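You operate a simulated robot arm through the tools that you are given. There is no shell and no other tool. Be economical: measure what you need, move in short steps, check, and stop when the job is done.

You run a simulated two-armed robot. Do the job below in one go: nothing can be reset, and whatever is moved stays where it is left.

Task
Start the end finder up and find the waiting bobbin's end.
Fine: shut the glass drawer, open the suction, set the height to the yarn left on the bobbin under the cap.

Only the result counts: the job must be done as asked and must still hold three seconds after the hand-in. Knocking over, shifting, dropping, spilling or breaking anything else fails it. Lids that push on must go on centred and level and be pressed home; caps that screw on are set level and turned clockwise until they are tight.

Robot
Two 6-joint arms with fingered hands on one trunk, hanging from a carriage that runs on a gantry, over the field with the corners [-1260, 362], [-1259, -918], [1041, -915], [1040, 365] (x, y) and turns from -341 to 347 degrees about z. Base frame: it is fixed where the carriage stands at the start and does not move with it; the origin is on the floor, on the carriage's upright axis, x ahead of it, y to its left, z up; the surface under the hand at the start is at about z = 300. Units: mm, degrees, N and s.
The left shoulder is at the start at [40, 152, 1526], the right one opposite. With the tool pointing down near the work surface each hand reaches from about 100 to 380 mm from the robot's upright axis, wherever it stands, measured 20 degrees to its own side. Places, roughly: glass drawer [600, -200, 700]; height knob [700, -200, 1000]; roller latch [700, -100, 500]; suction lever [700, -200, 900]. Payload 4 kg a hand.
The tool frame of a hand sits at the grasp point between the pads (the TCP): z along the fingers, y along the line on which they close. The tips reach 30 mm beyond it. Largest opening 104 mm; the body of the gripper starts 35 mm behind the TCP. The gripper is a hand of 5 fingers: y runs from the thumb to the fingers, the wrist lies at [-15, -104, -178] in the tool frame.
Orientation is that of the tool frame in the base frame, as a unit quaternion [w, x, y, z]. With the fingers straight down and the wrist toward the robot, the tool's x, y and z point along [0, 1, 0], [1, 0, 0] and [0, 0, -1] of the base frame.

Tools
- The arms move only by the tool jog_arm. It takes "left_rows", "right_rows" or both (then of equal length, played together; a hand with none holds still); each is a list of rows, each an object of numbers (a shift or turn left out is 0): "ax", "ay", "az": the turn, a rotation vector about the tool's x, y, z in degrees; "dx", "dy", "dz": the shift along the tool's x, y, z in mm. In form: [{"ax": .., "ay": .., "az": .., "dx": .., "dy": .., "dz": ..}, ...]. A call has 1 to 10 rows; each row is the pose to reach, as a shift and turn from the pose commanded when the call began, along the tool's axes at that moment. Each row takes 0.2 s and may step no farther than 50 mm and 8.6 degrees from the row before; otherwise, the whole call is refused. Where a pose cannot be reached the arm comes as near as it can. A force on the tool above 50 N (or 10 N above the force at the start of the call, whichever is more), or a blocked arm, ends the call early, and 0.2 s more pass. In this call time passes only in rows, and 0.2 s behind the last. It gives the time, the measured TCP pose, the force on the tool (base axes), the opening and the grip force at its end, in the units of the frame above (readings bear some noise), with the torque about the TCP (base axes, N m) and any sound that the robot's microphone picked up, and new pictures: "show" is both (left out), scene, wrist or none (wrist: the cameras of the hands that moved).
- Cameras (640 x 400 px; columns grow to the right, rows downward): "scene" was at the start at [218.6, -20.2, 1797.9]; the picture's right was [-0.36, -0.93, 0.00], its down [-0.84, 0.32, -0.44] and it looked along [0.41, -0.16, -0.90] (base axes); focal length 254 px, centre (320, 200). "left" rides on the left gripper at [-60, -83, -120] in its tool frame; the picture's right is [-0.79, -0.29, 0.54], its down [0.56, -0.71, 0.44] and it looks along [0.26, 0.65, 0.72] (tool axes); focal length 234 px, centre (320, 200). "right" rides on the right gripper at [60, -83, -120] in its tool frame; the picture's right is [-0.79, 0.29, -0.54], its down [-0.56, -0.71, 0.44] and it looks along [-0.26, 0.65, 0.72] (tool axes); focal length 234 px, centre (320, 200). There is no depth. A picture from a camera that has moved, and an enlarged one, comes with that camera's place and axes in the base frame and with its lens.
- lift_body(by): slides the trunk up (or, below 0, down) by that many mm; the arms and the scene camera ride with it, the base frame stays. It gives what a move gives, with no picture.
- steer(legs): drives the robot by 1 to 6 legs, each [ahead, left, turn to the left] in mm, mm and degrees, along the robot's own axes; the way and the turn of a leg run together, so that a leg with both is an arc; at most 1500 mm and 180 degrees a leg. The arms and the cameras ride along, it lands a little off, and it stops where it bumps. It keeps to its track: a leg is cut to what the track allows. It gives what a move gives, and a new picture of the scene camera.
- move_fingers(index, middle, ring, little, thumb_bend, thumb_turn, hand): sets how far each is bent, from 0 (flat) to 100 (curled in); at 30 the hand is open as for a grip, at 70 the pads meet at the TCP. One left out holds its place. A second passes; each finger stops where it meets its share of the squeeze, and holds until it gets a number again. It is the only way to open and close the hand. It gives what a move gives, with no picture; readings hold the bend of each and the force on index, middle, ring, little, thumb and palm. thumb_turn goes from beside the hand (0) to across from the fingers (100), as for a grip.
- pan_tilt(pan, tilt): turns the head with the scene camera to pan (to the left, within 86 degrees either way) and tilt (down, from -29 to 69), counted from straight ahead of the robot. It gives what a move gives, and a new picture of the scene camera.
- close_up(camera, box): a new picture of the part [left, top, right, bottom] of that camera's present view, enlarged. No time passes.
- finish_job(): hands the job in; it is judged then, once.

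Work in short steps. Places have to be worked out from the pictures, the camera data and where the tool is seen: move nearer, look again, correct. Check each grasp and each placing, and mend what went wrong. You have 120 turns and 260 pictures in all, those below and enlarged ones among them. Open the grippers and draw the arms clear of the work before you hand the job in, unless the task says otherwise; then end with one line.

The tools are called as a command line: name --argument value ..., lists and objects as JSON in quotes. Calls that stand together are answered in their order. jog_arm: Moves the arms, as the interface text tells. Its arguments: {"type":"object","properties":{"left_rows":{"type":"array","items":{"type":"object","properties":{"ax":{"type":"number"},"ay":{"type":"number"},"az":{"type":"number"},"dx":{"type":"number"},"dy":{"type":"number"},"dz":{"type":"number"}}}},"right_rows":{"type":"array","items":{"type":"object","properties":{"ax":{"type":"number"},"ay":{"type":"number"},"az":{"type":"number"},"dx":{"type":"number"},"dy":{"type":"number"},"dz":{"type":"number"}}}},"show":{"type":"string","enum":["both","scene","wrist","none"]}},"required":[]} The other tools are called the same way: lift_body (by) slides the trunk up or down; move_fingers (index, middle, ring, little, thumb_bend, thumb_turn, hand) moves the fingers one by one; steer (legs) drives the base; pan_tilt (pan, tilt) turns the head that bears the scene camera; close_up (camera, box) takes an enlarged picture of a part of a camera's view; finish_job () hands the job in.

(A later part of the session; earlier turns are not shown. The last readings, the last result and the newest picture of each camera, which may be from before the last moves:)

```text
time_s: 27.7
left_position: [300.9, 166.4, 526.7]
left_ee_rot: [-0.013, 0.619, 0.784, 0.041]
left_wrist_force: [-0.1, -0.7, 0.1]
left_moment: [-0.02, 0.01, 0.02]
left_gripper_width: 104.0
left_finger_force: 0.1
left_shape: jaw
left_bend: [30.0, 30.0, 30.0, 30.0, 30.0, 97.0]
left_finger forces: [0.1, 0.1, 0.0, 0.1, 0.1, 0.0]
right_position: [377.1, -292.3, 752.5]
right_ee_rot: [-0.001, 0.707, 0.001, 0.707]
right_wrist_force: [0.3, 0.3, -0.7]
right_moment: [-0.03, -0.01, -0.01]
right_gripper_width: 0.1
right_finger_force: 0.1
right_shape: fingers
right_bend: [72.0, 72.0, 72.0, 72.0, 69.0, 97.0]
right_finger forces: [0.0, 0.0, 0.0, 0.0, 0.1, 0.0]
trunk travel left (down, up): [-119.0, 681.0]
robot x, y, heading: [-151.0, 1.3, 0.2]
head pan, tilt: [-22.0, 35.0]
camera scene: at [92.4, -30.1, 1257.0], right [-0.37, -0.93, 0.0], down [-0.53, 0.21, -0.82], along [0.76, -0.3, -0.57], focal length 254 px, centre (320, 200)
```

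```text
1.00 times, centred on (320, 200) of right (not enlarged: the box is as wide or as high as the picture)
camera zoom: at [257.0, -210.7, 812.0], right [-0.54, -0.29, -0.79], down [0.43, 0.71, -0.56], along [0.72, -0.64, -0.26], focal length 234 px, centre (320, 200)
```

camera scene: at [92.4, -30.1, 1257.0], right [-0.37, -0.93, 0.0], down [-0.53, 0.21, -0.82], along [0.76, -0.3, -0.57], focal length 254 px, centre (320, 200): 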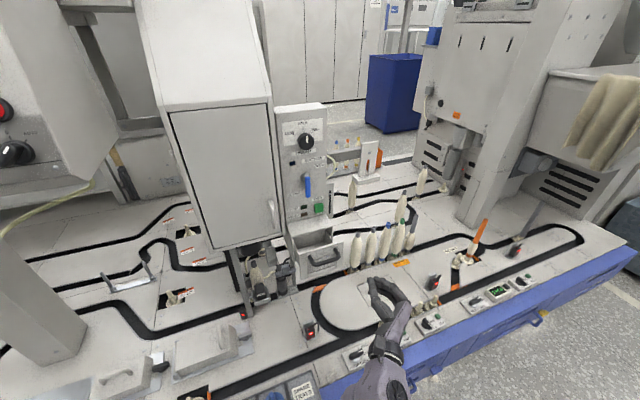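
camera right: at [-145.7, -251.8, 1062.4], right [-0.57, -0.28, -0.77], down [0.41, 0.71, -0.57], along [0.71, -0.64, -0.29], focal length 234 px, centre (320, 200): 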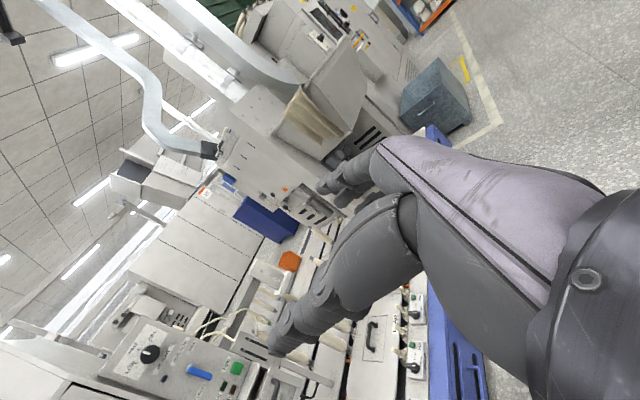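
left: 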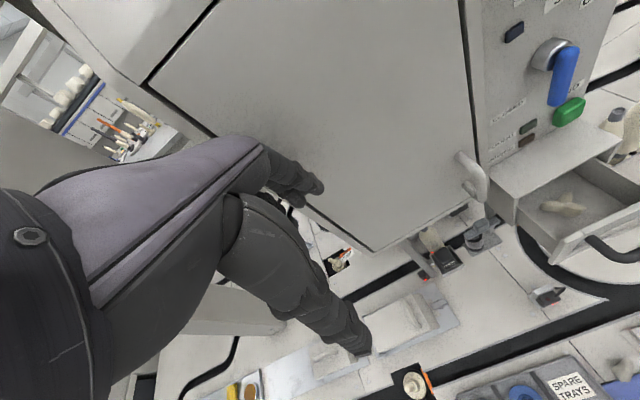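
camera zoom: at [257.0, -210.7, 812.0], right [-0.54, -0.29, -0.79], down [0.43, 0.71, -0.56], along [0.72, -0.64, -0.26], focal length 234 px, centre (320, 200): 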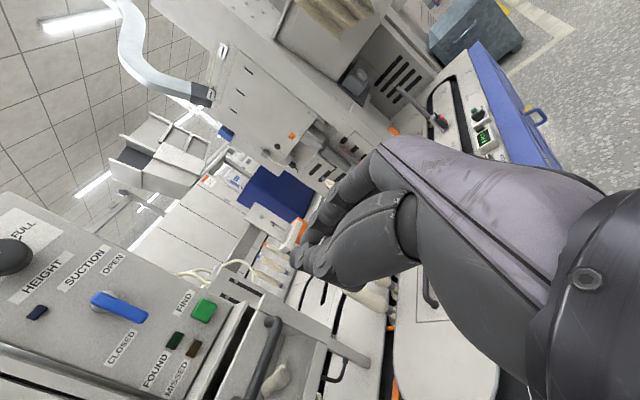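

The hand is a closed loop with the four fingers stacked vertically, good for pushing the horizontal handle. I align it in front of the handle (y≈-230, z≈700) and drive nearer.

jog_arm --right_rows '[{"dx": -27, "dy": -30}, {"dx": -53, "dy": -60}]' --show "none"

steer --legs '[[100, 0, 0]]'

close_up --camera "scene" --box '[220, 160, 460, 340]'

close_up --camera "right" --box '[0, 0, 640, 400]'

```text
time_s: 28.3
left_position: [299.1, 166.7, 527.2]
left_ee_rot: [-0.015, 0.619, 0.784, 0.041]
left_wrist_force: [-0.4, 0.2, 0.5]
left_moment: [0.01, -0.01, -0.02]
left_gripper_width: 103.9
left_finger_force: 0.0
left_shape: jaw
left_bend: [30.0, 30.0, 30.0, 30.0, 30.0, 97.0]
left_finger forces: [0.0, 0.1, 0.0, 0.1, 0.0, 0.1]
right_position: [380.3, -252.6, 707.4]
right_ee_rot: [0.03, 0.701, 0.038, 0.712]
right_wrist_force: [-1.1, 0.7, 0.3]
right_moment: [-0.04, 0.0, -0.03]
right_gripper_width: 0.0
right_finger_force: 0.1
right_shape: fingers
right_bend: [72.0, 72.0, 72.0, 72.0, 69.0, 97.0]
right_finger forces: [0.0, 0.0, 0.0, 0.1, 0.0, 0.0]
trunk travel left (down, up): [-119.0, 681.0]
robot x, y, heading: [-150.0, -0.7, 0.2]
head pan, tilt: [-22.0, 35.0]
```

```text
time_s: 29.4
left_position: [399.0, 166.2, 526.6]
left_ee_rot: [-0.014, 0.62, 0.784, 0.04]
left_wrist_force: [0.3, -0.4, -0.6]
left_moment: [0.01, -0.01, -0.02]
left_gripper_width: 103.5
left_finger_force: 0.0
left_shape: jaw
left_bend: [30.0, 30.0, 30.0, 30.0, 30.0, 97.0]
left_finger forces: [0.1, 0.0, 0.0, 0.0, 0.0, 0.0]
right_position: [477.6, -252.1, 704.5]
right_ee_rot: [0.031, 0.704, 0.038, 0.708]
right_wrist_force: [0.3, 0.4, -0.3]
right_moment: [0.0, -0.01, 0.0]
right_gripper_width: 0.0
right_finger_force: 0.1
right_shape: fingers
right_bend: [72.0, 72.0, 72.0, 72.0, 69.0, 97.0]
right_finger forces: [0.0, 0.0, 0.0, 0.1, 0.1, 0.1]
trunk travel left (down, up): [-119.0, 681.0]
robot x, y, heading: [-52.9, -4.4, 0.2]
head pan, tilt: [-22.0, 35.0]
camera scene: at [190.5, -30.1, 1256.7], right [-0.37, -0.93, 0.0], down [-0.53, 0.21, -0.82], along [0.76, -0.31, -0.57], focal length 254 px, centre (320, 200)
```

scene: 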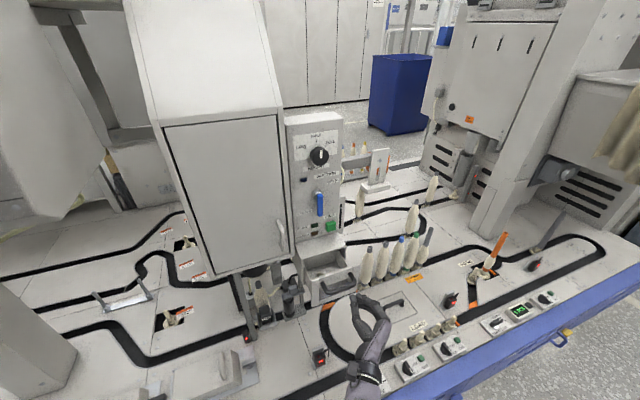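

```text
2.22 times, centred on (340, 250) of scene
camera zoom: at [190.5, -30.1, 1256.7], right [-0.37, -0.93, 0.0], down [-0.53, 0.21, -0.82], along [0.76, -0.31, -0.57], focal length 566 px, centre (276, 89)
```

zoom: 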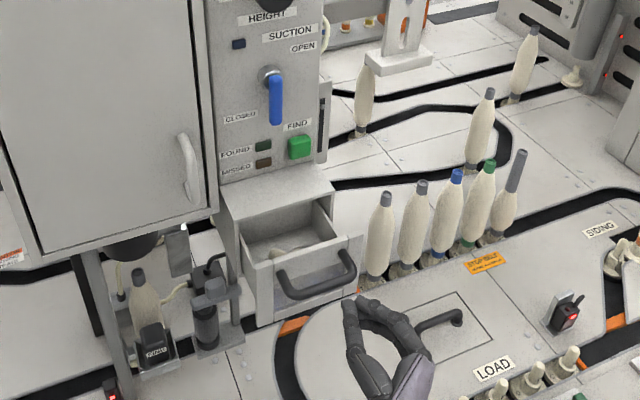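

```text
1.00 times, centred on (320, 200) of right (not enlarged: the box is as wide or as high as the picture)
camera zoom: at [355.7, -166.0, 754.5], right [-0.53, -0.37, -0.76], down [0.43, 0.65, -0.62], along [0.73, -0.66, -0.19], focal length 234 px, centre (320, 200)
```

zoom: 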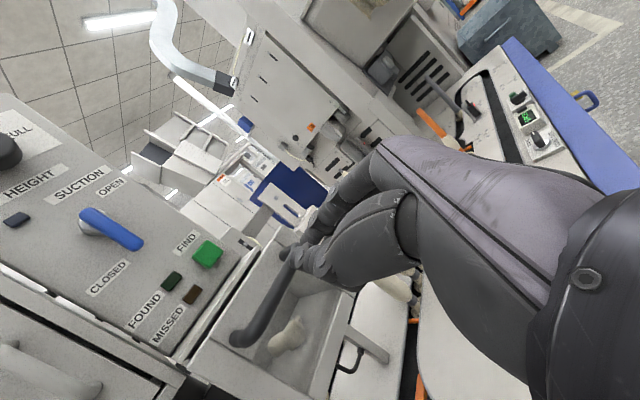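

The hand is a little right of the handle's middle; I shift the robot left 25 mm and then push forward with the arm.

steer --legs '[[0, 25, 0]]'

jog_arm --right_rows '[{"dz": 15, "dx": -53, "dy": -60}, {"dz": 30, "dx": -53, "dy": -60}, {"dz": 45, "dx": -53, "dy": -60}, {"dz": 60, "dx": -53, "dy": -60}]' --show "scene"

```text
time_s: 30.2
left_position: [399.2, 184.2, 525.9]
left_ee_rot: [-0.012, 0.619, 0.784, 0.04]
left_wrist_force: [-0.7, -0.6, 0.1]
left_moment: [0.02, 0.0, 0.0]
left_gripper_width: 104.1
left_finger_force: 0.0
left_shape: jaw
left_bend: [30.0, 30.0, 30.0, 30.0, 30.0, 97.0]
left_finger forces: [0.1, 0.1, 0.1, 0.0, 0.0, 0.0]
right_position: [478.7, -234.7, 706.1]
right_ee_rot: [0.033, 0.703, 0.04, 0.709]
right_wrist_force: [-0.4, -0.3, 0.3]
right_moment: [0.0, 0.0, 0.03]
right_gripper_width: 0.0
right_finger_force: 0.0
right_shape: fingers
right_bend: [72.0, 72.0, 72.0, 72.0, 69.0, 97.0]
right_finger forces: [0.0, 0.1, 0.0, 0.1, 0.0, 0.0]
trunk travel left (down, up): [-119.0, 681.0]
robot x, y, heading: [-54.4, 27.9, 0.1]
head pan, tilt: [-22.0, 35.0]
camera scene: at [191.1, -8.7, 1257.0], right [-0.37, -0.93, 0.0], down [-0.53, 0.21, -0.82], along [0.76, -0.31, -0.57], focal length 254 px, centre (320, 200)
```

scene: 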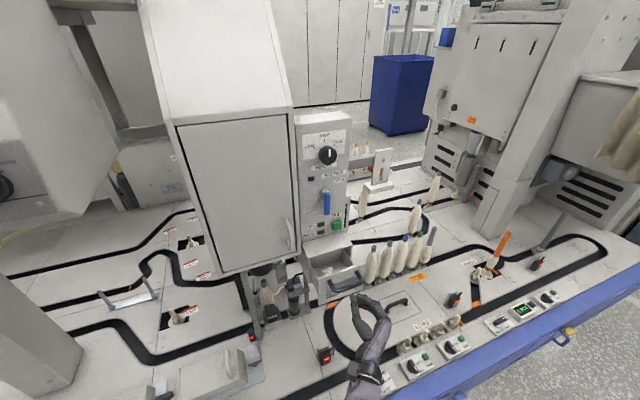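

```text
refused: row 1 steps farther than a row can; nothing moved
```

Shifts are relative to the already commanded pose, so I only command forward motion.

jog_arm --right_rows '[{"dz": 15}, {"dz": 30}, {"dz": 45}, {"dz": 60}]' --show "scene"

```text
time_s: 31.2
left_position: [401.2, 188.8, 527.0]
left_ee_rot: [-0.012, 0.619, 0.784, 0.04]
left_wrist_force: [0.9, -0.4, -0.1]
left_moment: [0.01, 0.0, 0.01]
left_gripper_width: 104.0
left_finger_force: 0.1
left_shape: jaw
left_bend: [30.0, 30.0, 30.0, 30.0, 30.0, 97.0]
left_finger forces: [0.1, 0.0, 0.0, 0.0, 0.0, 0.1]
right_position: [539.5, -231.6, 705.6]
right_ee_rot: [0.032, 0.704, 0.039, 0.709]
right_wrist_force: [-0.5, 0.1, 0.0]
right_moment: [-0.01, 0.02, 0.04]
right_gripper_width: 0.0
right_finger_force: 0.1
right_shape: fingers
right_bend: [72.0, 72.0, 72.0, 72.0, 69.0, 97.0]
right_finger forces: [0.0, 0.0, 0.0, 0.0, 0.1, 0.1]
trunk travel left (down, up): [-119.0, 681.0]
robot x, y, heading: [-51.8, 26.9, 0.2]
head pan, tilt: [-22.0, 35.0]
camera scene: at [191.8, -6.4, 1257.1], right [-0.37, -0.93, 0.0], down [-0.53, 0.21, -0.82], along [0.76, -0.31, -0.57], focal length 254 px, centre (320, 200)
```

scene: 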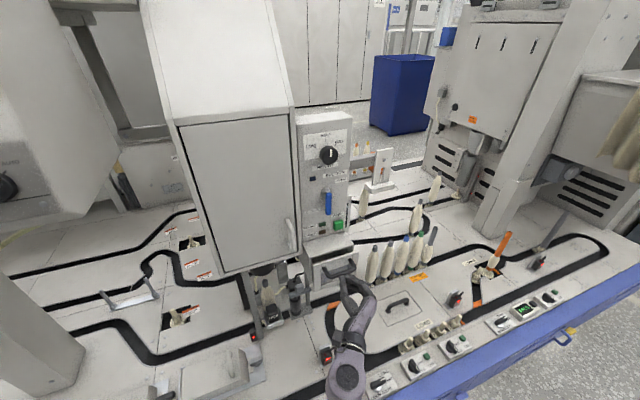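

The drawer may already be moving; I zoom and continue.

close_up --camera "scene" --box '[280, 210, 400, 310]'

jog_arm --right_rows '[{"dz": 12}, {"dz": 24}, {"dz": 36}, {"dz": 48}]' --show "none"

close_up --camera "scene" --box '[280, 210, 400, 310]'

```text
4.00 times, centred on (340, 260) of scene
camera zoom: at [191.8, -6.4, 1257.1], right [-0.37, -0.93, 0.0], down [-0.53, 0.21, -0.82], along [0.76, -0.31, -0.57], focal length 1018 px, centre (240, -40)
```

zoom: 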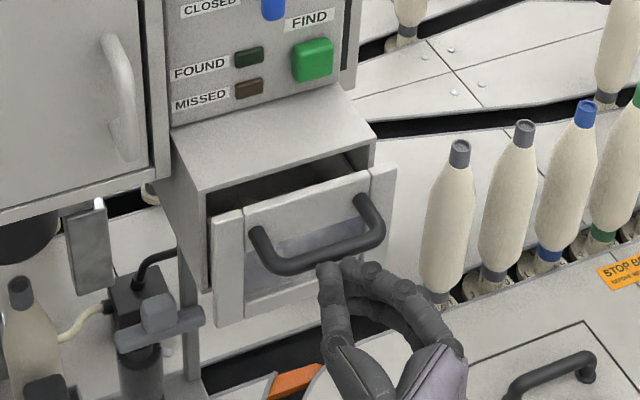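

```text
time_s: 32.2
left_position: [392.1, 187.1, 524.0]
left_ee_rot: [-0.015, 0.62, 0.784, 0.039]
left_wrist_force: [-0.4, -0.1, -0.2]
left_moment: [0.0, 0.0, -0.02]
left_gripper_width: 103.9
left_finger_force: 0.1
left_shape: jaw
left_bend: [30.0, 30.0, 30.0, 30.0, 30.0, 97.0]
left_finger forces: [0.1, 0.0, 0.1, 0.1, 0.1, 0.0]
right_position: [577.6, -232.7, 706.6]
right_ee_rot: [0.033, 0.706, 0.037, 0.707]
right_wrist_force: [-24.1, -2.8, 12.5]
right_moment: [-0.02, -0.25, 0.1]
right_gripper_width: 0.0
right_finger_force: 17.9
right_shape: fingers
right_bend: [72.0, 75.0, 72.0, 72.0, 70.0, 95.0]
right_finger forces: [13.5, 15.6, 0.0, 0.1, 7.0, 0.0]
trunk travel left (down, up): [-119.0, 681.0]
robot x, y, heading: [-51.4, 24.1, 0.1]
head pan, tilt: [-22.0, 35.0]
```

```text
4.00 times, centred on (340, 260) of scene
camera zoom: at [186.6, -7.1, 1256.3], right [-0.37, -0.93, 0.0], down [-0.54, 0.21, -0.82], along [0.76, -0.31, -0.58], focal length 1018 px, centre (240, -40)
```

zoom: 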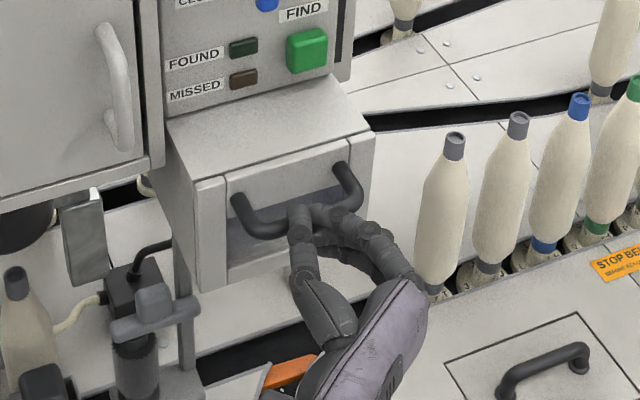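

The drawer front looks flush with the housing with 24 N reaction. I push a touch more, then withdraw and inspect.

jog_arm --right_rows '[{"dz": 6}, {"dz": 12}]' --show "none"

jog_arm --right_rows '[{"dz": -30}, {"dz": -60}, {"dz": -100}, {"dz": -140}]' --show "none"

close_up --camera "scene" --box '[280, 130, 400, 310]'

close_up --camera "right" --box '[0, 0, 640, 400]'

```text
time_s: 32.8
left_position: [390.0, 186.6, 523.9]
left_ee_rot: [-0.014, 0.619, 0.784, 0.038]
left_wrist_force: [0.0, -0.4, 0.7]
left_moment: [0.03, -0.01, -0.01]
left_gripper_width: 103.8
left_finger_force: 0.0
left_shape: jaw
left_bend: [30.0, 30.0, 30.0, 30.0, 30.0, 97.0]
left_finger forces: [0.0, 0.0, 0.1, 0.0, 0.1, 0.0]
right_position: [586.1, -233.5, 706.9]
right_ee_rot: [0.033, 0.708, 0.037, 0.704]
right_wrist_force: [-40.8, -8.4, 11.4]
right_moment: [0.05, -0.1, -0.33]
right_gripper_width: 0.0
right_finger_force: 25.2
right_shape: fingers
right_bend: [73.0, 80.0, 72.0, 72.0, 70.0, 95.0]
right_finger forces: [14.5, 28.3, 0.0, 0.0, 6.5, 0.0]
right hand out of reach, approached as far as the arm can: row 2
trunk travel left (down, up): [-119.0, 681.0]
robot x, y, heading: [-53.2, 23.8, -0.0]
head pan, tilt: [-22.0, 35.0]
```

```text
time_s: 33.8
left_position: [397.3, 190.6, 525.8]
left_ee_rot: [-0.014, 0.619, 0.784, 0.042]
left_wrist_force: [-0.9, 0.0, 0.3]
left_moment: [0.0, -0.05, 0.01]
left_gripper_width: 103.7
left_finger_force: 0.1
left_shape: jaw
left_bend: [30.0, 30.0, 30.0, 30.0, 30.0, 97.0]
left_finger forces: [0.1, 0.1, 0.1, 0.0, 0.0, 0.0]
right_position: [457.2, -232.6, 712.2]
right_ee_rot: [0.038, 0.701, 0.045, 0.71]
right_wrist_force: [0.1, -0.6, -0.6]
right_moment: [0.01, 0.01, 0.0]
right_gripper_width: 0.0
right_finger_force: 0.1
right_shape: fingers
right_bend: [72.0, 72.0, 72.0, 72.0, 70.0, 97.0]
right_finger forces: [0.0, 0.0, 0.0, 0.1, 0.0, 0.1]
trunk travel left (down, up): [-119.0, 681.0]
robot x, y, heading: [-53.7, 19.4, 0.4]
head pan, tilt: [-22.0, 35.0]
```

```text
2.22 times, centred on (340, 220) of scene
camera zoom: at [189.8, -5.8, 1256.6], right [-0.37, -0.93, 0.0], down [-0.53, 0.21, -0.82], along [0.76, -0.31, -0.57], focal length 566 px, centre (276, 156)
```

zoom: 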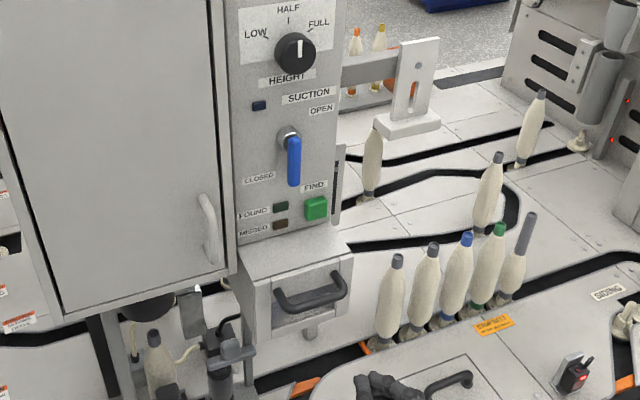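

```text
1.00 times, centred on (320, 200) of right (not enlarged: the box is as wide or as high as the picture)
camera zoom: at [334.6, -145.3, 759.6], right [-0.53, -0.38, -0.76], down [0.44, 0.64, -0.63], along [0.73, -0.66, -0.17], focal length 234 px, centre (320, 200)
```

zoom: 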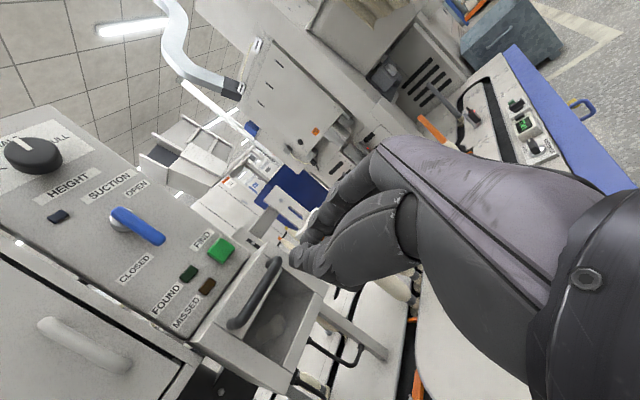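

The drawer looks shut. I zoom on it to confirm, then prepare for the lever.

close_up --camera "scene" --box '[320, 230, 385, 285]'

close_up --camera "scene" --box '[310, 120, 390, 230]'

```text
7.27 times, centred on (352, 258) of scene
camera zoom: at [189.8, -5.8, 1256.6], right [-0.37, -0.93, 0.0], down [-0.53, 0.21, -0.82], along [0.76, -0.31, -0.57], focal length 1851 px, centre (84, -218)
```

zoom: 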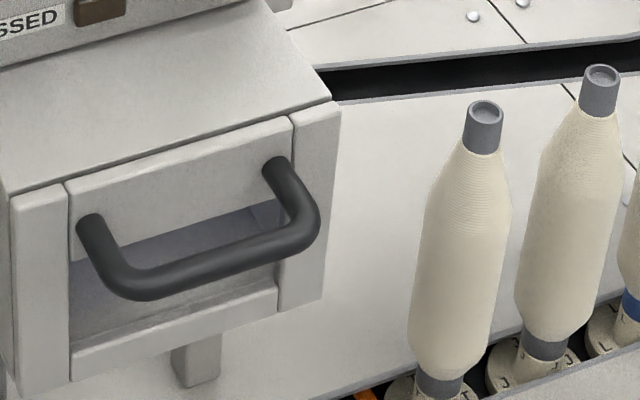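

```text
3.64 times, centred on (350, 175) of scene
camera zoom: at [189.8, -5.8, 1256.6], right [-0.37, -0.93, 0.0], down [-0.53, 0.21, -0.82], along [0.76, -0.31, -0.57], focal length 925 px, centre (211, 291)
```

zoom: 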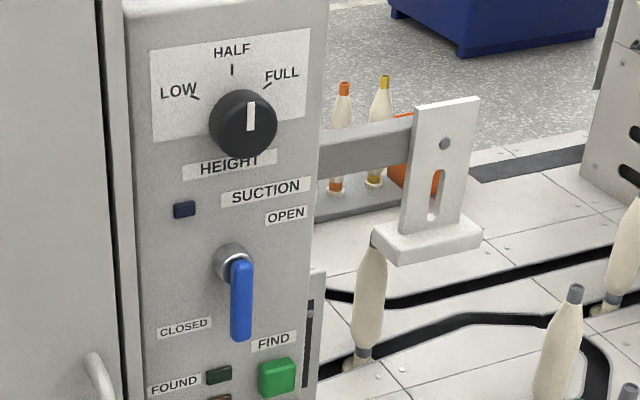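

The drawer is shut. Now the lever: I raise the trunk, shift the robot left/ahead and open the hand for caging the lever between thumb and fingers.

lift_body --by 140

move_fingers --hand "right" --index 45 --middle 45 --ring 45 --little 45 --thumb_bend 45

steer --legs '[[0, 60, 0]]'

jog_arm --right_rows '[{"dy": 20}, {"dy": 40}, {"dy": 58}]' --show "both"

```text
time_s: 35.5
left_position: [399.9, 189.4, 665.5]
left_ee_rot: [-0.013, 0.62, 0.784, 0.04]
left_wrist_force: [-0.4, -0.9, -0.3]
left_moment: [-0.03, -0.02, 0.01]
left_gripper_width: 103.7
left_finger_force: 0.1
left_shape: jaw
left_bend: [30.0, 30.0, 30.0, 30.0, 30.0, 97.0]
left_finger forces: [0.0, 0.1, 0.0, 0.0, 0.0, 0.0]
right_position: [457.7, -232.9, 848.8]
right_ee_rot: [0.037, 0.704, 0.044, 0.708]
right_wrist_force: [0.4, -0.1, -0.2]
right_moment: [-0.01, -0.02, 0.0]
right_gripper_width: 0.0
right_finger_force: 0.1
right_shape: fingers
right_bend: [72.0, 72.0, 72.0, 72.0, 70.0, 97.0]
right_finger forces: [0.0, 0.1, 0.0, 0.0, 0.1, 0.0]
trunk travel left (down, up): [-259.0, 541.0]
robot x, y, heading: [-51.3, 24.4, -0.0]
head pan, tilt: [-22.0, 35.0]
```

```text
time_s: 36.5
left_position: [400.7, 190.3, 667.5]
left_ee_rot: [-0.013, 0.62, 0.784, 0.041]
left_wrist_force: [-0.8, 0.2, 0.2]
left_moment: [-0.01, 0.01, -0.01]
left_gripper_width: 103.7
left_finger_force: 0.0
left_shape: jaw
left_bend: [30.0, 30.0, 30.0, 30.0, 30.0, 97.0]
left_finger forces: [0.0, 0.0, 0.0, 0.0, 0.0, 0.0]
right_position: [455.6, -232.7, 849.0]
right_ee_rot: [0.037, 0.703, 0.045, 0.708]
right_wrist_force: [0.6, -0.8, 0.1]
right_moment: [0.01, 0.0, -0.01]
right_gripper_width: 64.7
right_finger_force: 0.1
right_shape: fingers
right_bend: [45.0, 45.0, 45.0, 45.0, 45.0, 97.0]
right_finger forces: [0.1, 0.0, 0.1, 0.0, 0.1, 0.0]
trunk travel left (down, up): [-259.0, 541.0]
robot x, y, heading: [-48.0, 23.4, 0.2]
head pan, tilt: [-22.0, 35.0]
```

```text
time_s: 37.5
left_position: [400.7, 249.2, 665.8]
left_ee_rot: [-0.013, 0.619, 0.784, 0.041]
left_wrist_force: [-0.7, 0.5, 0.0]
left_moment: [0.0, 0.04, -0.01]
left_gripper_width: 103.7
left_finger_force: 0.0
left_shape: jaw
left_bend: [30.0, 30.0, 30.0, 30.0, 30.0, 97.0]
left_finger forces: [0.1, 0.0, 0.1, 0.1, 0.1, 0.0]
right_position: [457.6, -173.7, 848.1]
right_ee_rot: [0.037, 0.703, 0.044, 0.708]
right_wrist_force: [0.3, 0.7, -0.3]
right_moment: [0.02, -0.03, -0.04]
right_gripper_width: 65.0
right_finger_force: 0.0
right_shape: fingers
right_bend: [45.0, 45.0, 45.0, 45.0, 45.0, 97.0]
right_finger forces: [0.1, 0.0, 0.0, 0.0, 0.1, 0.0]
trunk travel left (down, up): [-259.0, 541.0]
robot x, y, heading: [-51.1, 83.4, 0.3]
head pan, tilt: [-22.0, 35.0]
camera scene: at [190.9, 53.9, 1396.9], right [-0.37, -0.93, 0.0], down [-0.53, 0.21, -0.82], along [0.76, -0.31, -0.57], focal length 254 px, centre (320, 200)
```

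scene: 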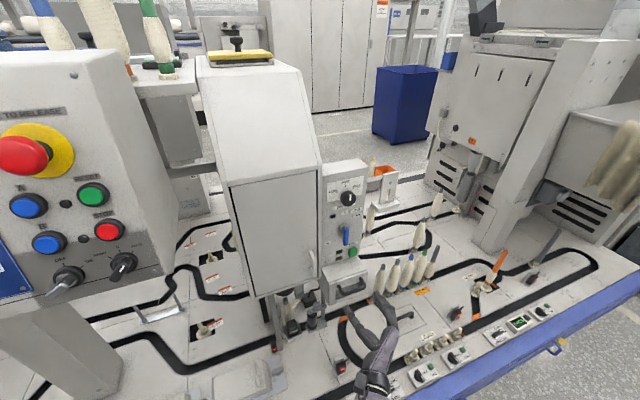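

```text
time_s: 38.3
left_position: [399.7, 246.4, 666.8]
left_ee_rot: [-0.013, 0.619, 0.785, 0.039]
left_wrist_force: [-0.4, 0.7, 0.6]
left_moment: [0.07, 0.02, 0.02]
left_gripper_width: 103.9
left_finger_force: 0.0
left_shape: jaw
left_bend: [30.0, 30.0, 30.0, 30.0, 30.0, 97.0]
left_finger forces: [0.0, 0.1, 0.0, 0.0, 0.0, 0.1]
right_position: [457.9, -234.4, 855.7]
right_ee_rot: [0.037, 0.704, 0.045, 0.708]
right_wrist_force: [0.4, 0.3, 0.2]
right_moment: [0.02, 0.01, 0.01]
right_gripper_width: 65.0
right_finger_force: 0.0
right_shape: fingers
right_bend: [45.0, 45.0, 45.0, 45.0, 45.0, 97.0]
right_finger forces: [0.1, 0.0, 0.0, 0.0, 0.0, 0.0]
trunk travel left (down, up): [-259.0, 541.0]
robot x, y, heading: [-52.8, 82.7, -0.0]
head pan, tilt: [-22.0, 35.0]
camera scene: at [190.9, 52.5, 1396.9], right [-0.37, -0.93, 0.0], down [-0.53, 0.21, -0.82], along [0.76, -0.31, -0.57], focal length 254 px, centre (320, 200)
camera right: at [335.5, -145.7, 904.0], right [-0.53, -0.38, -0.75], down [0.43, 0.64, -0.63], along [0.73, -0.66, -0.18], focal length 234 px, centre (320, 200)
```

scene: 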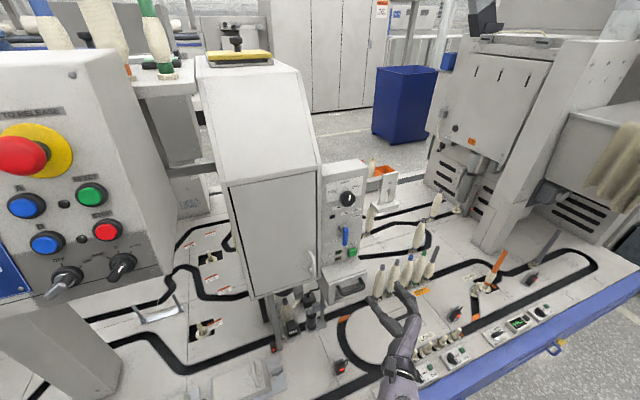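
right: 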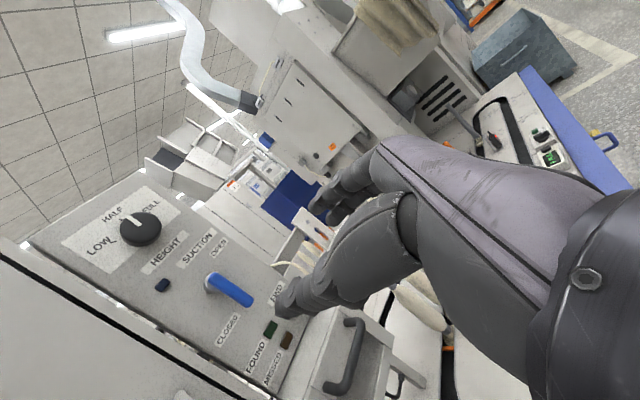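

Hand is in line laterally; I drive ahead 130 mm and check the alignment with the lever.

steer --legs '[[130, 0, 0]]'

close_up --camera "right" --box '[0, 0, 640, 400]'

close_up --camera "scene" --box '[300, 160, 460, 300]'

```text
time_s: 39.6
left_position: [529.7, 249.3, 666.6]
left_ee_rot: [-0.014, 0.619, 0.784, 0.04]
left_wrist_force: [-0.5, -0.4, 0.3]
left_moment: [0.03, 0.0, -0.04]
left_gripper_width: 104.1
left_finger_force: 0.2
left_shape: jaw
left_bend: [30.0, 30.0, 30.0, 30.0, 30.0, 97.0]
left_finger forces: [0.0, 0.0, 0.0, 0.1, 0.0, 0.1]
right_position: [587.6, -231.6, 855.6]
right_ee_rot: [0.037, 0.704, 0.044, 0.708]
right_wrist_force: [0.2, -0.4, -0.2]
right_moment: [-0.01, -0.01, -0.01]
right_gripper_width: 64.8
right_finger_force: 0.0
right_shape: fingers
right_bend: [45.0, 45.0, 45.0, 45.0, 45.0, 97.0]
right_finger forces: [0.0, 0.1, 0.0, 0.0, 0.1, 0.0]
trunk travel left (down, up): [-259.0, 541.0]
robot x, y, heading: [77.0, 82.5, 0.0]
head pan, tilt: [-22.0, 35.0]
camera scene: at [320.5, 53.8, 1396.8], right [-0.37, -0.93, 0.0], down [-0.53, 0.21, -0.82], along [0.76, -0.31, -0.57], focal length 254 px, centre (320, 200)
```

scene: 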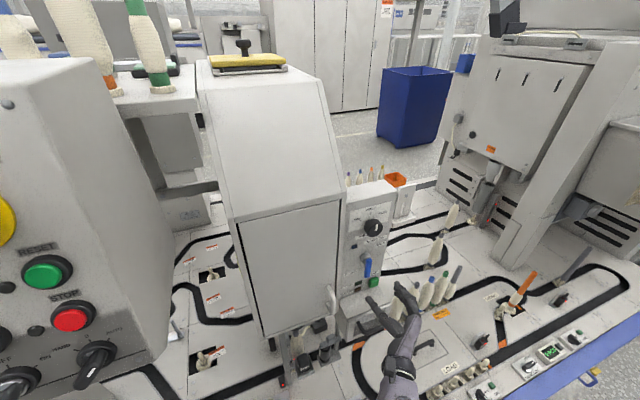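

```text
1.00 times, centred on (320, 200) of right (not enlarged: the box is as wide or as high as the picture)
camera zoom: at [465.0, -143.7, 903.5], right [-0.53, -0.38, -0.75], down [0.43, 0.64, -0.63], along [0.73, -0.66, -0.18], focal length 234 px, centre (320, 200)
```

zoom: 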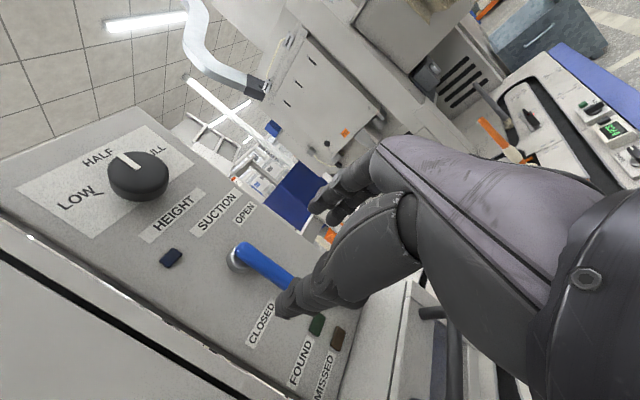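

```text
2.86 times, centred on (380, 230) of scene
camera zoom: at [320.5, 53.8, 1396.8], right [-0.37, -0.93, 0.0], down [-0.53, 0.21, -0.82], along [0.76, -0.31, -0.57], focal length 727 px, centre (149, 114)
```

zoom: 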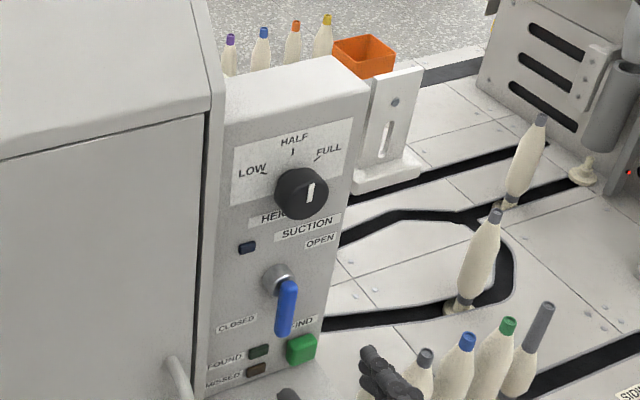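

The lever tip is at about [685,-231,832] and hand is centred on it. I advance in steps toward it.

jog_arm --right_rows '[{"dz": 25, "dx": -4}, {"dz": 50, "dx": -8}, {"dz": 70, "dx": -12}, {"dz": 84, "dx": -12}]' --show "wrist"

close_up --camera "scene" --box '[300, 160, 460, 300]'

```text
time_s: 40.6
left_position: [529.9, 250.8, 665.7]
left_ee_rot: [-0.013, 0.619, 0.784, 0.04]
left_wrist_force: [-0.5, -0.1, -0.6]
left_moment: [0.0, -0.02, -0.01]
left_gripper_width: 103.9
left_finger_force: 0.0
left_shape: jaw
left_bend: [30.0, 30.0, 30.0, 30.0, 30.0, 97.0]
left_finger forces: [0.1, 0.1, 0.0, 0.0, 0.1, 0.0]
right_position: [671.4, -232.5, 844.3]
right_ee_rot: [0.037, 0.704, 0.044, 0.708]
right_wrist_force: [-0.6, 1.0, 0.1]
right_moment: [0.04, 0.04, 0.01]
right_gripper_width: 64.7
right_finger_force: 0.1
right_shape: fingers
right_bend: [45.0, 45.0, 45.0, 45.0, 45.0, 97.0]
right_finger forces: [0.0, 0.0, 0.1, 0.1, 0.1, 0.0]
trunk travel left (down, up): [-259.0, 541.0]
robot x, y, heading: [75.6, 83.5, 0.1]
head pan, tilt: [-22.0, 35.0]
camera right: at [550.2, -143.9, 892.3], right [-0.53, -0.38, -0.75], down [0.43, 0.64, -0.63], along [0.73, -0.66, -0.18], focal length 234 px, centre (320, 200)
```

right: 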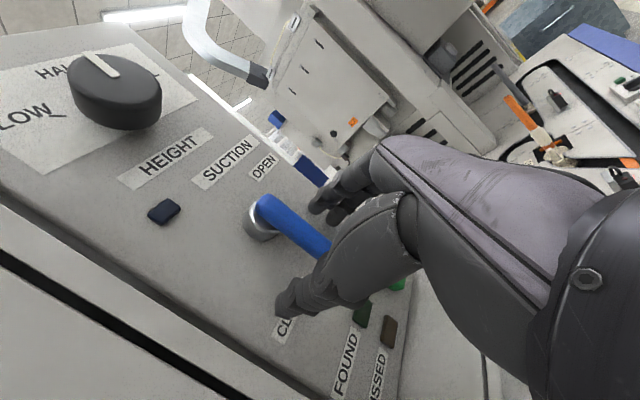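

```text
2.86 times, centred on (380, 230) of scene
camera zoom: at [321.1, 53.8, 1397.0], right [-0.37, -0.93, 0.0], down [-0.53, 0.21, -0.82], along [0.76, -0.31, -0.57], focal length 727 px, centre (149, 114)
```

zoom: 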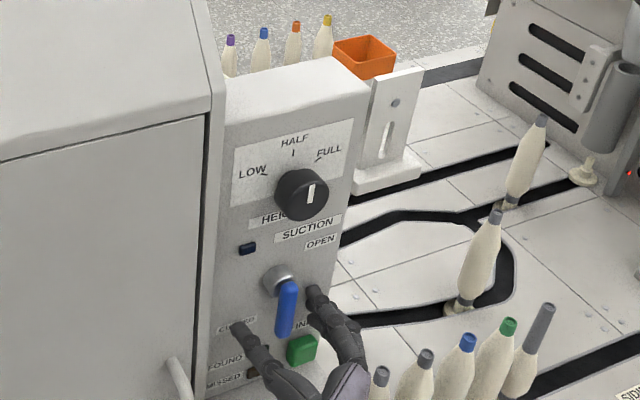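

The lever is caged. I close the gap gently around it, then sweep the first half of the arc toward OPEN.

move_fingers --hand "right" --index 60 --middle 60 --ring 60 --little 60 --thumb_bend 60

jog_arm --right_rows '[{"az": -8.5, "dy": 6.97, "dx": -0.3}, {"az": -17, "dy": 13.9, "dx": 0.44}, {"az": -25.5, "dy": 20.64, "dx": 2.19}, {"az": -34, "dy": 27.06, "dx": 4.91}, {"az": -42.5, "dy": 32.99, "dx": 8.54}]' --show "wrist"

close_up --camera "scene" --box '[300, 160, 460, 300]'

```text
time_s: 41.6
left_position: [529.2, 250.3, 667.2]
left_ee_rot: [-0.014, 0.62, 0.784, 0.041]
left_wrist_force: [0.2, 0.4, 0.8]
left_moment: [0.01, 0.0, -0.01]
left_gripper_width: 103.7
left_finger_force: 0.1
left_shape: jaw
left_bend: [30.0, 30.0, 30.0, 30.0, 30.0, 97.0]
left_finger forces: [0.0, 0.0, 0.1, 0.0, 0.1, 0.0]
right_position: [671.4, -231.4, 843.3]
right_ee_rot: [0.037, 0.704, 0.045, 0.708]
right_wrist_force: [0.0, 0.8, -0.2]
right_moment: [0.01, 0.03, 0.0]
right_gripper_width: 27.1
right_finger_force: 0.0
right_shape: fingers
right_bend: [60.0, 60.0, 60.0, 60.0, 60.0, 97.0]
right_finger forces: [0.0, 0.0, 0.0, 0.0, 0.1, 0.0]
trunk travel left (down, up): [-259.0, 541.0]
robot x, y, heading: [76.7, 84.4, 0.2]
head pan, tilt: [-22.0, 35.0]
```

```text
time_s: 42.8
left_position: [529.2, 249.6, 666.6]
left_ee_rot: [-0.013, 0.618, 0.785, 0.041]
left_wrist_force: [-0.5, -0.1, -0.3]
left_moment: [0.0, 0.0, 0.02]
left_gripper_width: 103.8
left_finger_force: 0.0
left_shape: jaw
left_bend: [30.0, 30.0, 30.0, 30.0, 30.0, 97.0]
left_finger forces: [0.0, 0.0, 0.1, 0.0, 0.0, 0.0]
right_position: [661.8, -253.6, 888.4]
right_ee_rot: [0.291, 0.647, 0.296, 0.639]
right_wrist_force: [2.0, -0.5, -4.4]
right_moment: [-0.08, 0.1, -0.02]
right_gripper_width: 34.2
right_finger_force: 1.6
right_shape: fingers
right_bend: [60.0, 60.0, 60.0, 60.0, 55.0, 99.0]
right_finger forces: [0.0, 0.1, 0.0, 0.0, 4.2, 0.0]
right hand out of reach, approached as far as the arm can: row 2, 3, 4, 5
trunk travel left (down, up): [-259.0, 541.0]
robot x, y, heading: [78.7, 86.5, -0.0]
head pan, tilt: [-22.0, 35.0]
camera right: at [540.7, -154.9, 865.9], right [-0.55, -0.79, -0.29], down [0.42, 0.04, -0.91], along [0.72, -0.62, 0.31], focal length 234 px, centre (320, 200)
```

right: 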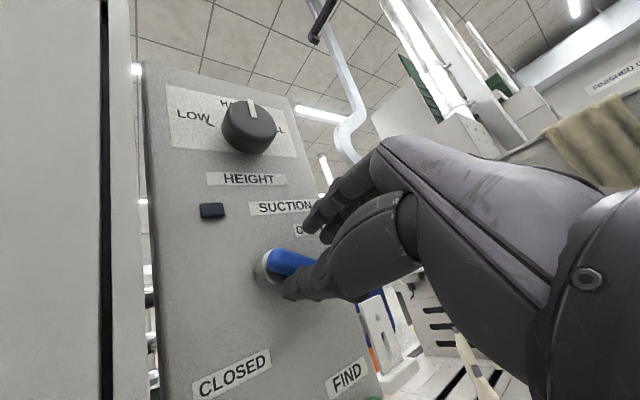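

```text
2.86 times, centred on (380, 230) of scene
camera zoom: at [320.8, 53.5, 1396.9], right [-0.37, -0.93, 0.0], down [-0.53, 0.21, -0.82], along [0.76, -0.31, -0.57], focal length 727 px, centre (149, 114)
```

zoom: 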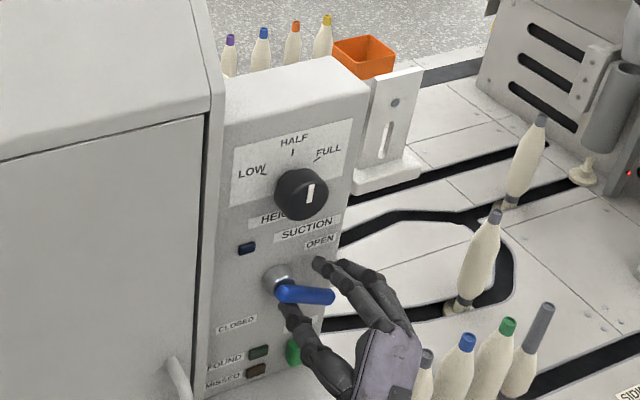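

The lever has swung to nearly horizontal. I keep pushing up with the thumb (up = +x/+y of the rolled tool) until it stops at OPEN.

jog_arm --right_rows '[{"dx": 4, "dy": 4.6}, {"dx": 8, "dy": 9.2}, {"dx": 12, "dy": 13.8}]' --show "none"

close_up --camera "scene" --box '[320, 190, 420, 290]'

```text
time_s: 43.6
left_position: [526.2, 250.1, 666.0]
left_ee_rot: [-0.014, 0.62, 0.784, 0.04]
left_wrist_force: [0.5, 0.3, -0.7]
left_moment: [-0.02, -0.01, 0.02]
left_gripper_width: 103.8
left_finger_force: 0.0
left_shape: jaw
left_bend: [30.0, 30.0, 30.0, 30.0, 30.0, 97.0]
left_finger forces: [0.0, 0.0, 0.1, 0.1, 0.1, 0.0]
right_position: [660.4, -253.7, 905.7]
right_ee_rot: [0.29, 0.641, 0.298, 0.645]
right_wrist_force: [2.8, -3.0, -18.6]
right_moment: [-0.45, 0.3, -0.1]
right_gripper_width: 47.5
right_finger_force: 7.9
right_shape: fingers
right_bend: [60.0, 60.0, 60.0, 60.0, 48.0, 100.0]
right_finger forces: [0.0, 0.1, 0.1, 0.0, 15.2, 0.1]
trunk travel left (down, up): [-259.0, 541.0]
robot x, y, heading: [79.5, 82.5, 0.1]
head pan, tilt: [-22.0, 35.0]
```

```text
4.00 times, centred on (370, 240) of scene
camera zoom: at [320.0, 54.0, 1396.5], right [-0.37, -0.93, 0.0], down [-0.53, 0.21, -0.82], along [0.76, -0.3, -0.57], focal length 1018 px, centre (120, 40)
```

zoom: 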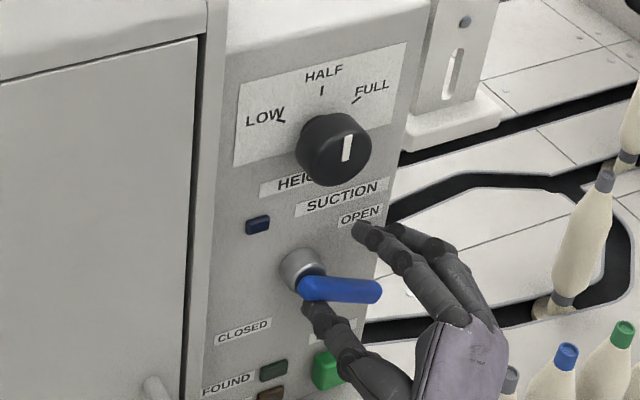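

The lever sits about 30° below horizontal with the thumb pressing near the hub. To be sure of the stop, I move the thumb out under the lever's tip and push up again.

jog_arm --right_rows '[{"dx": -14.4, "dy": -16.6}, {"dx": -33.3, "dy": -0.2}]' --show "none"

close_up --camera "scene" --box '[320, 190, 420, 290]'

```text
time_s: 44.2
left_position: [528.5, 249.6, 666.0]
left_ee_rot: [-0.013, 0.619, 0.784, 0.041]
left_wrist_force: [-0.3, 0.2, 1.0]
left_moment: [0.05, 0.0, -0.01]
left_gripper_width: 103.7
left_finger_force: 0.0
left_shape: jaw
left_bend: [30.0, 30.0, 30.0, 30.0, 30.0, 97.0]
left_finger forces: [0.0, 0.1, 0.0, 0.0, 0.1, 0.1]
right_position: [655.5, -272.7, 900.8]
right_ee_rot: [0.292, 0.643, 0.296, 0.643]
right_wrist_force: [1.6, 5.5, -9.1]
right_moment: [-0.11, 0.18, 0.14]
right_gripper_width: 46.1
right_finger_force: 4.3
right_shape: fingers
right_bend: [60.0, 60.0, 60.0, 60.0, 48.0, 97.0]
right_finger forces: [0.0, 0.0, 0.0, 0.0, 8.5, 0.0]
right hand out of reach, approached as far as the arm can: row 1, 2
trunk travel left (down, up): [-259.0, 541.0]
robot x, y, heading: [76.0, 81.9, 0.6]
head pan, tilt: [-22.0, 35.0]
```

```text
4.00 times, centred on (370, 240) of scene
camera zoom: at [320.1, 54.3, 1396.7], right [-0.37, -0.93, 0.0], down [-0.53, 0.21, -0.82], along [0.76, -0.3, -0.57], focal length 1018 px, centre (120, 40)
```

zoom: 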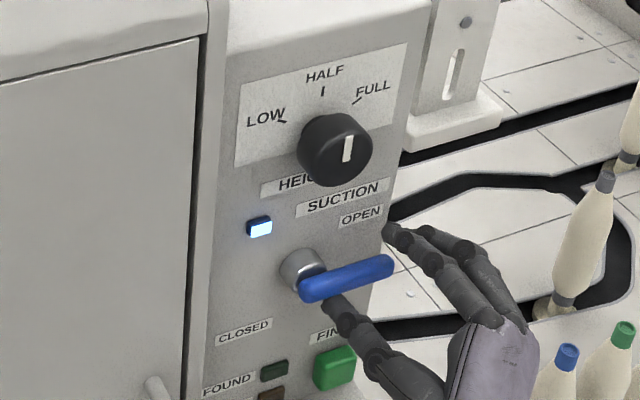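

Now the lever is horizontal and the blue suction lamp is lit. I nudge a bit more upward, then withdraw straight back.

jog_arm --right_rows '[{"dx": 4, "dy": 4.6}, {"dx": 7, "dy": 8}]' --show "none"

jog_arm --right_rows '[{"dz": -30}, {"dz": -70}, {"dz": -110}]' --show "none"

close_up --camera "scene" --box '[320, 190, 420, 290]'

```text
time_s: 44.8
left_position: [528.7, 251.3, 666.5]
left_ee_rot: [-0.014, 0.619, 0.784, 0.041]
left_wrist_force: [0.0, 0.5, -0.3]
left_moment: [0.02, 0.02, -0.03]
left_gripper_width: 103.5
left_finger_force: 0.0
left_shape: jaw
left_bend: [30.0, 30.0, 30.0, 30.0, 30.0, 97.0]
left_finger forces: [0.0, 0.0, 0.0, 0.0, 0.0, 0.0]
right_position: [655.4, -271.5, 909.5]
right_ee_rot: [0.291, 0.642, 0.296, 0.645]
right_wrist_force: [1.5, 3.7, -18.0]
right_moment: [-0.35, 0.35, 0.07]
right_gripper_width: 51.8
right_finger_force: 7.9
right_shape: fingers
right_bend: [60.0, 60.0, 60.0, 60.0, 45.0, 100.0]
right_finger forces: [0.0, 0.1, 0.0, 0.1, 16.7, 0.1]
trunk travel left (down, up): [-259.0, 541.0]
robot x, y, heading: [77.7, 87.3, 0.2]
head pan, tilt: [-22.0, 35.0]
```

```text
time_s: 45.6
left_position: [528.4, 248.8, 665.3]
left_ee_rot: [-0.014, 0.619, 0.784, 0.04]
left_wrist_force: [-0.5, 0.0, -0.5]
left_moment: [0.03, 0.01, 0.02]
left_gripper_width: 103.8
left_finger_force: 0.1
left_shape: jaw
left_bend: [30.0, 30.0, 30.0, 30.0, 30.0, 97.0]
left_finger forces: [0.0, 0.0, 0.0, 0.0, 0.0, 0.0]
right_position: [545.4, -275.1, 909.6]
right_ee_rot: [0.291, 0.639, 0.298, 0.646]
right_wrist_force: [-1.4, 0.6, 0.4]
right_moment: [0.02, -0.02, 0.0]
right_gripper_width: 26.9
right_finger_force: 0.0
right_shape: fingers
right_bend: [60.0, 60.0, 60.0, 60.0, 60.0, 97.0]
right_finger forces: [0.0, 0.0, 0.0, 0.1, 0.0, 0.0]
trunk travel left (down, up): [-259.0, 541.0]
robot x, y, heading: [78.8, 84.7, 0.1]
head pan, tilt: [-22.0, 35.0]
```

```text
4.00 times, centred on (370, 240) of scene
camera zoom: at [319.8, 53.2, 1396.7], right [-0.37, -0.93, 0.0], down [-0.53, 0.21, -0.82], along [0.76, -0.31, -0.57], focal length 1018 px, centre (120, 40)
```

zoom: 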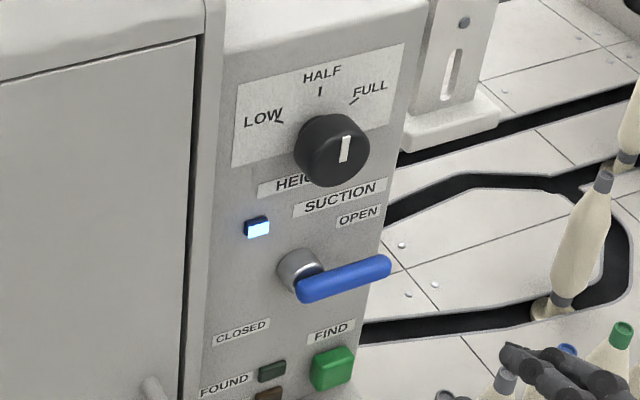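

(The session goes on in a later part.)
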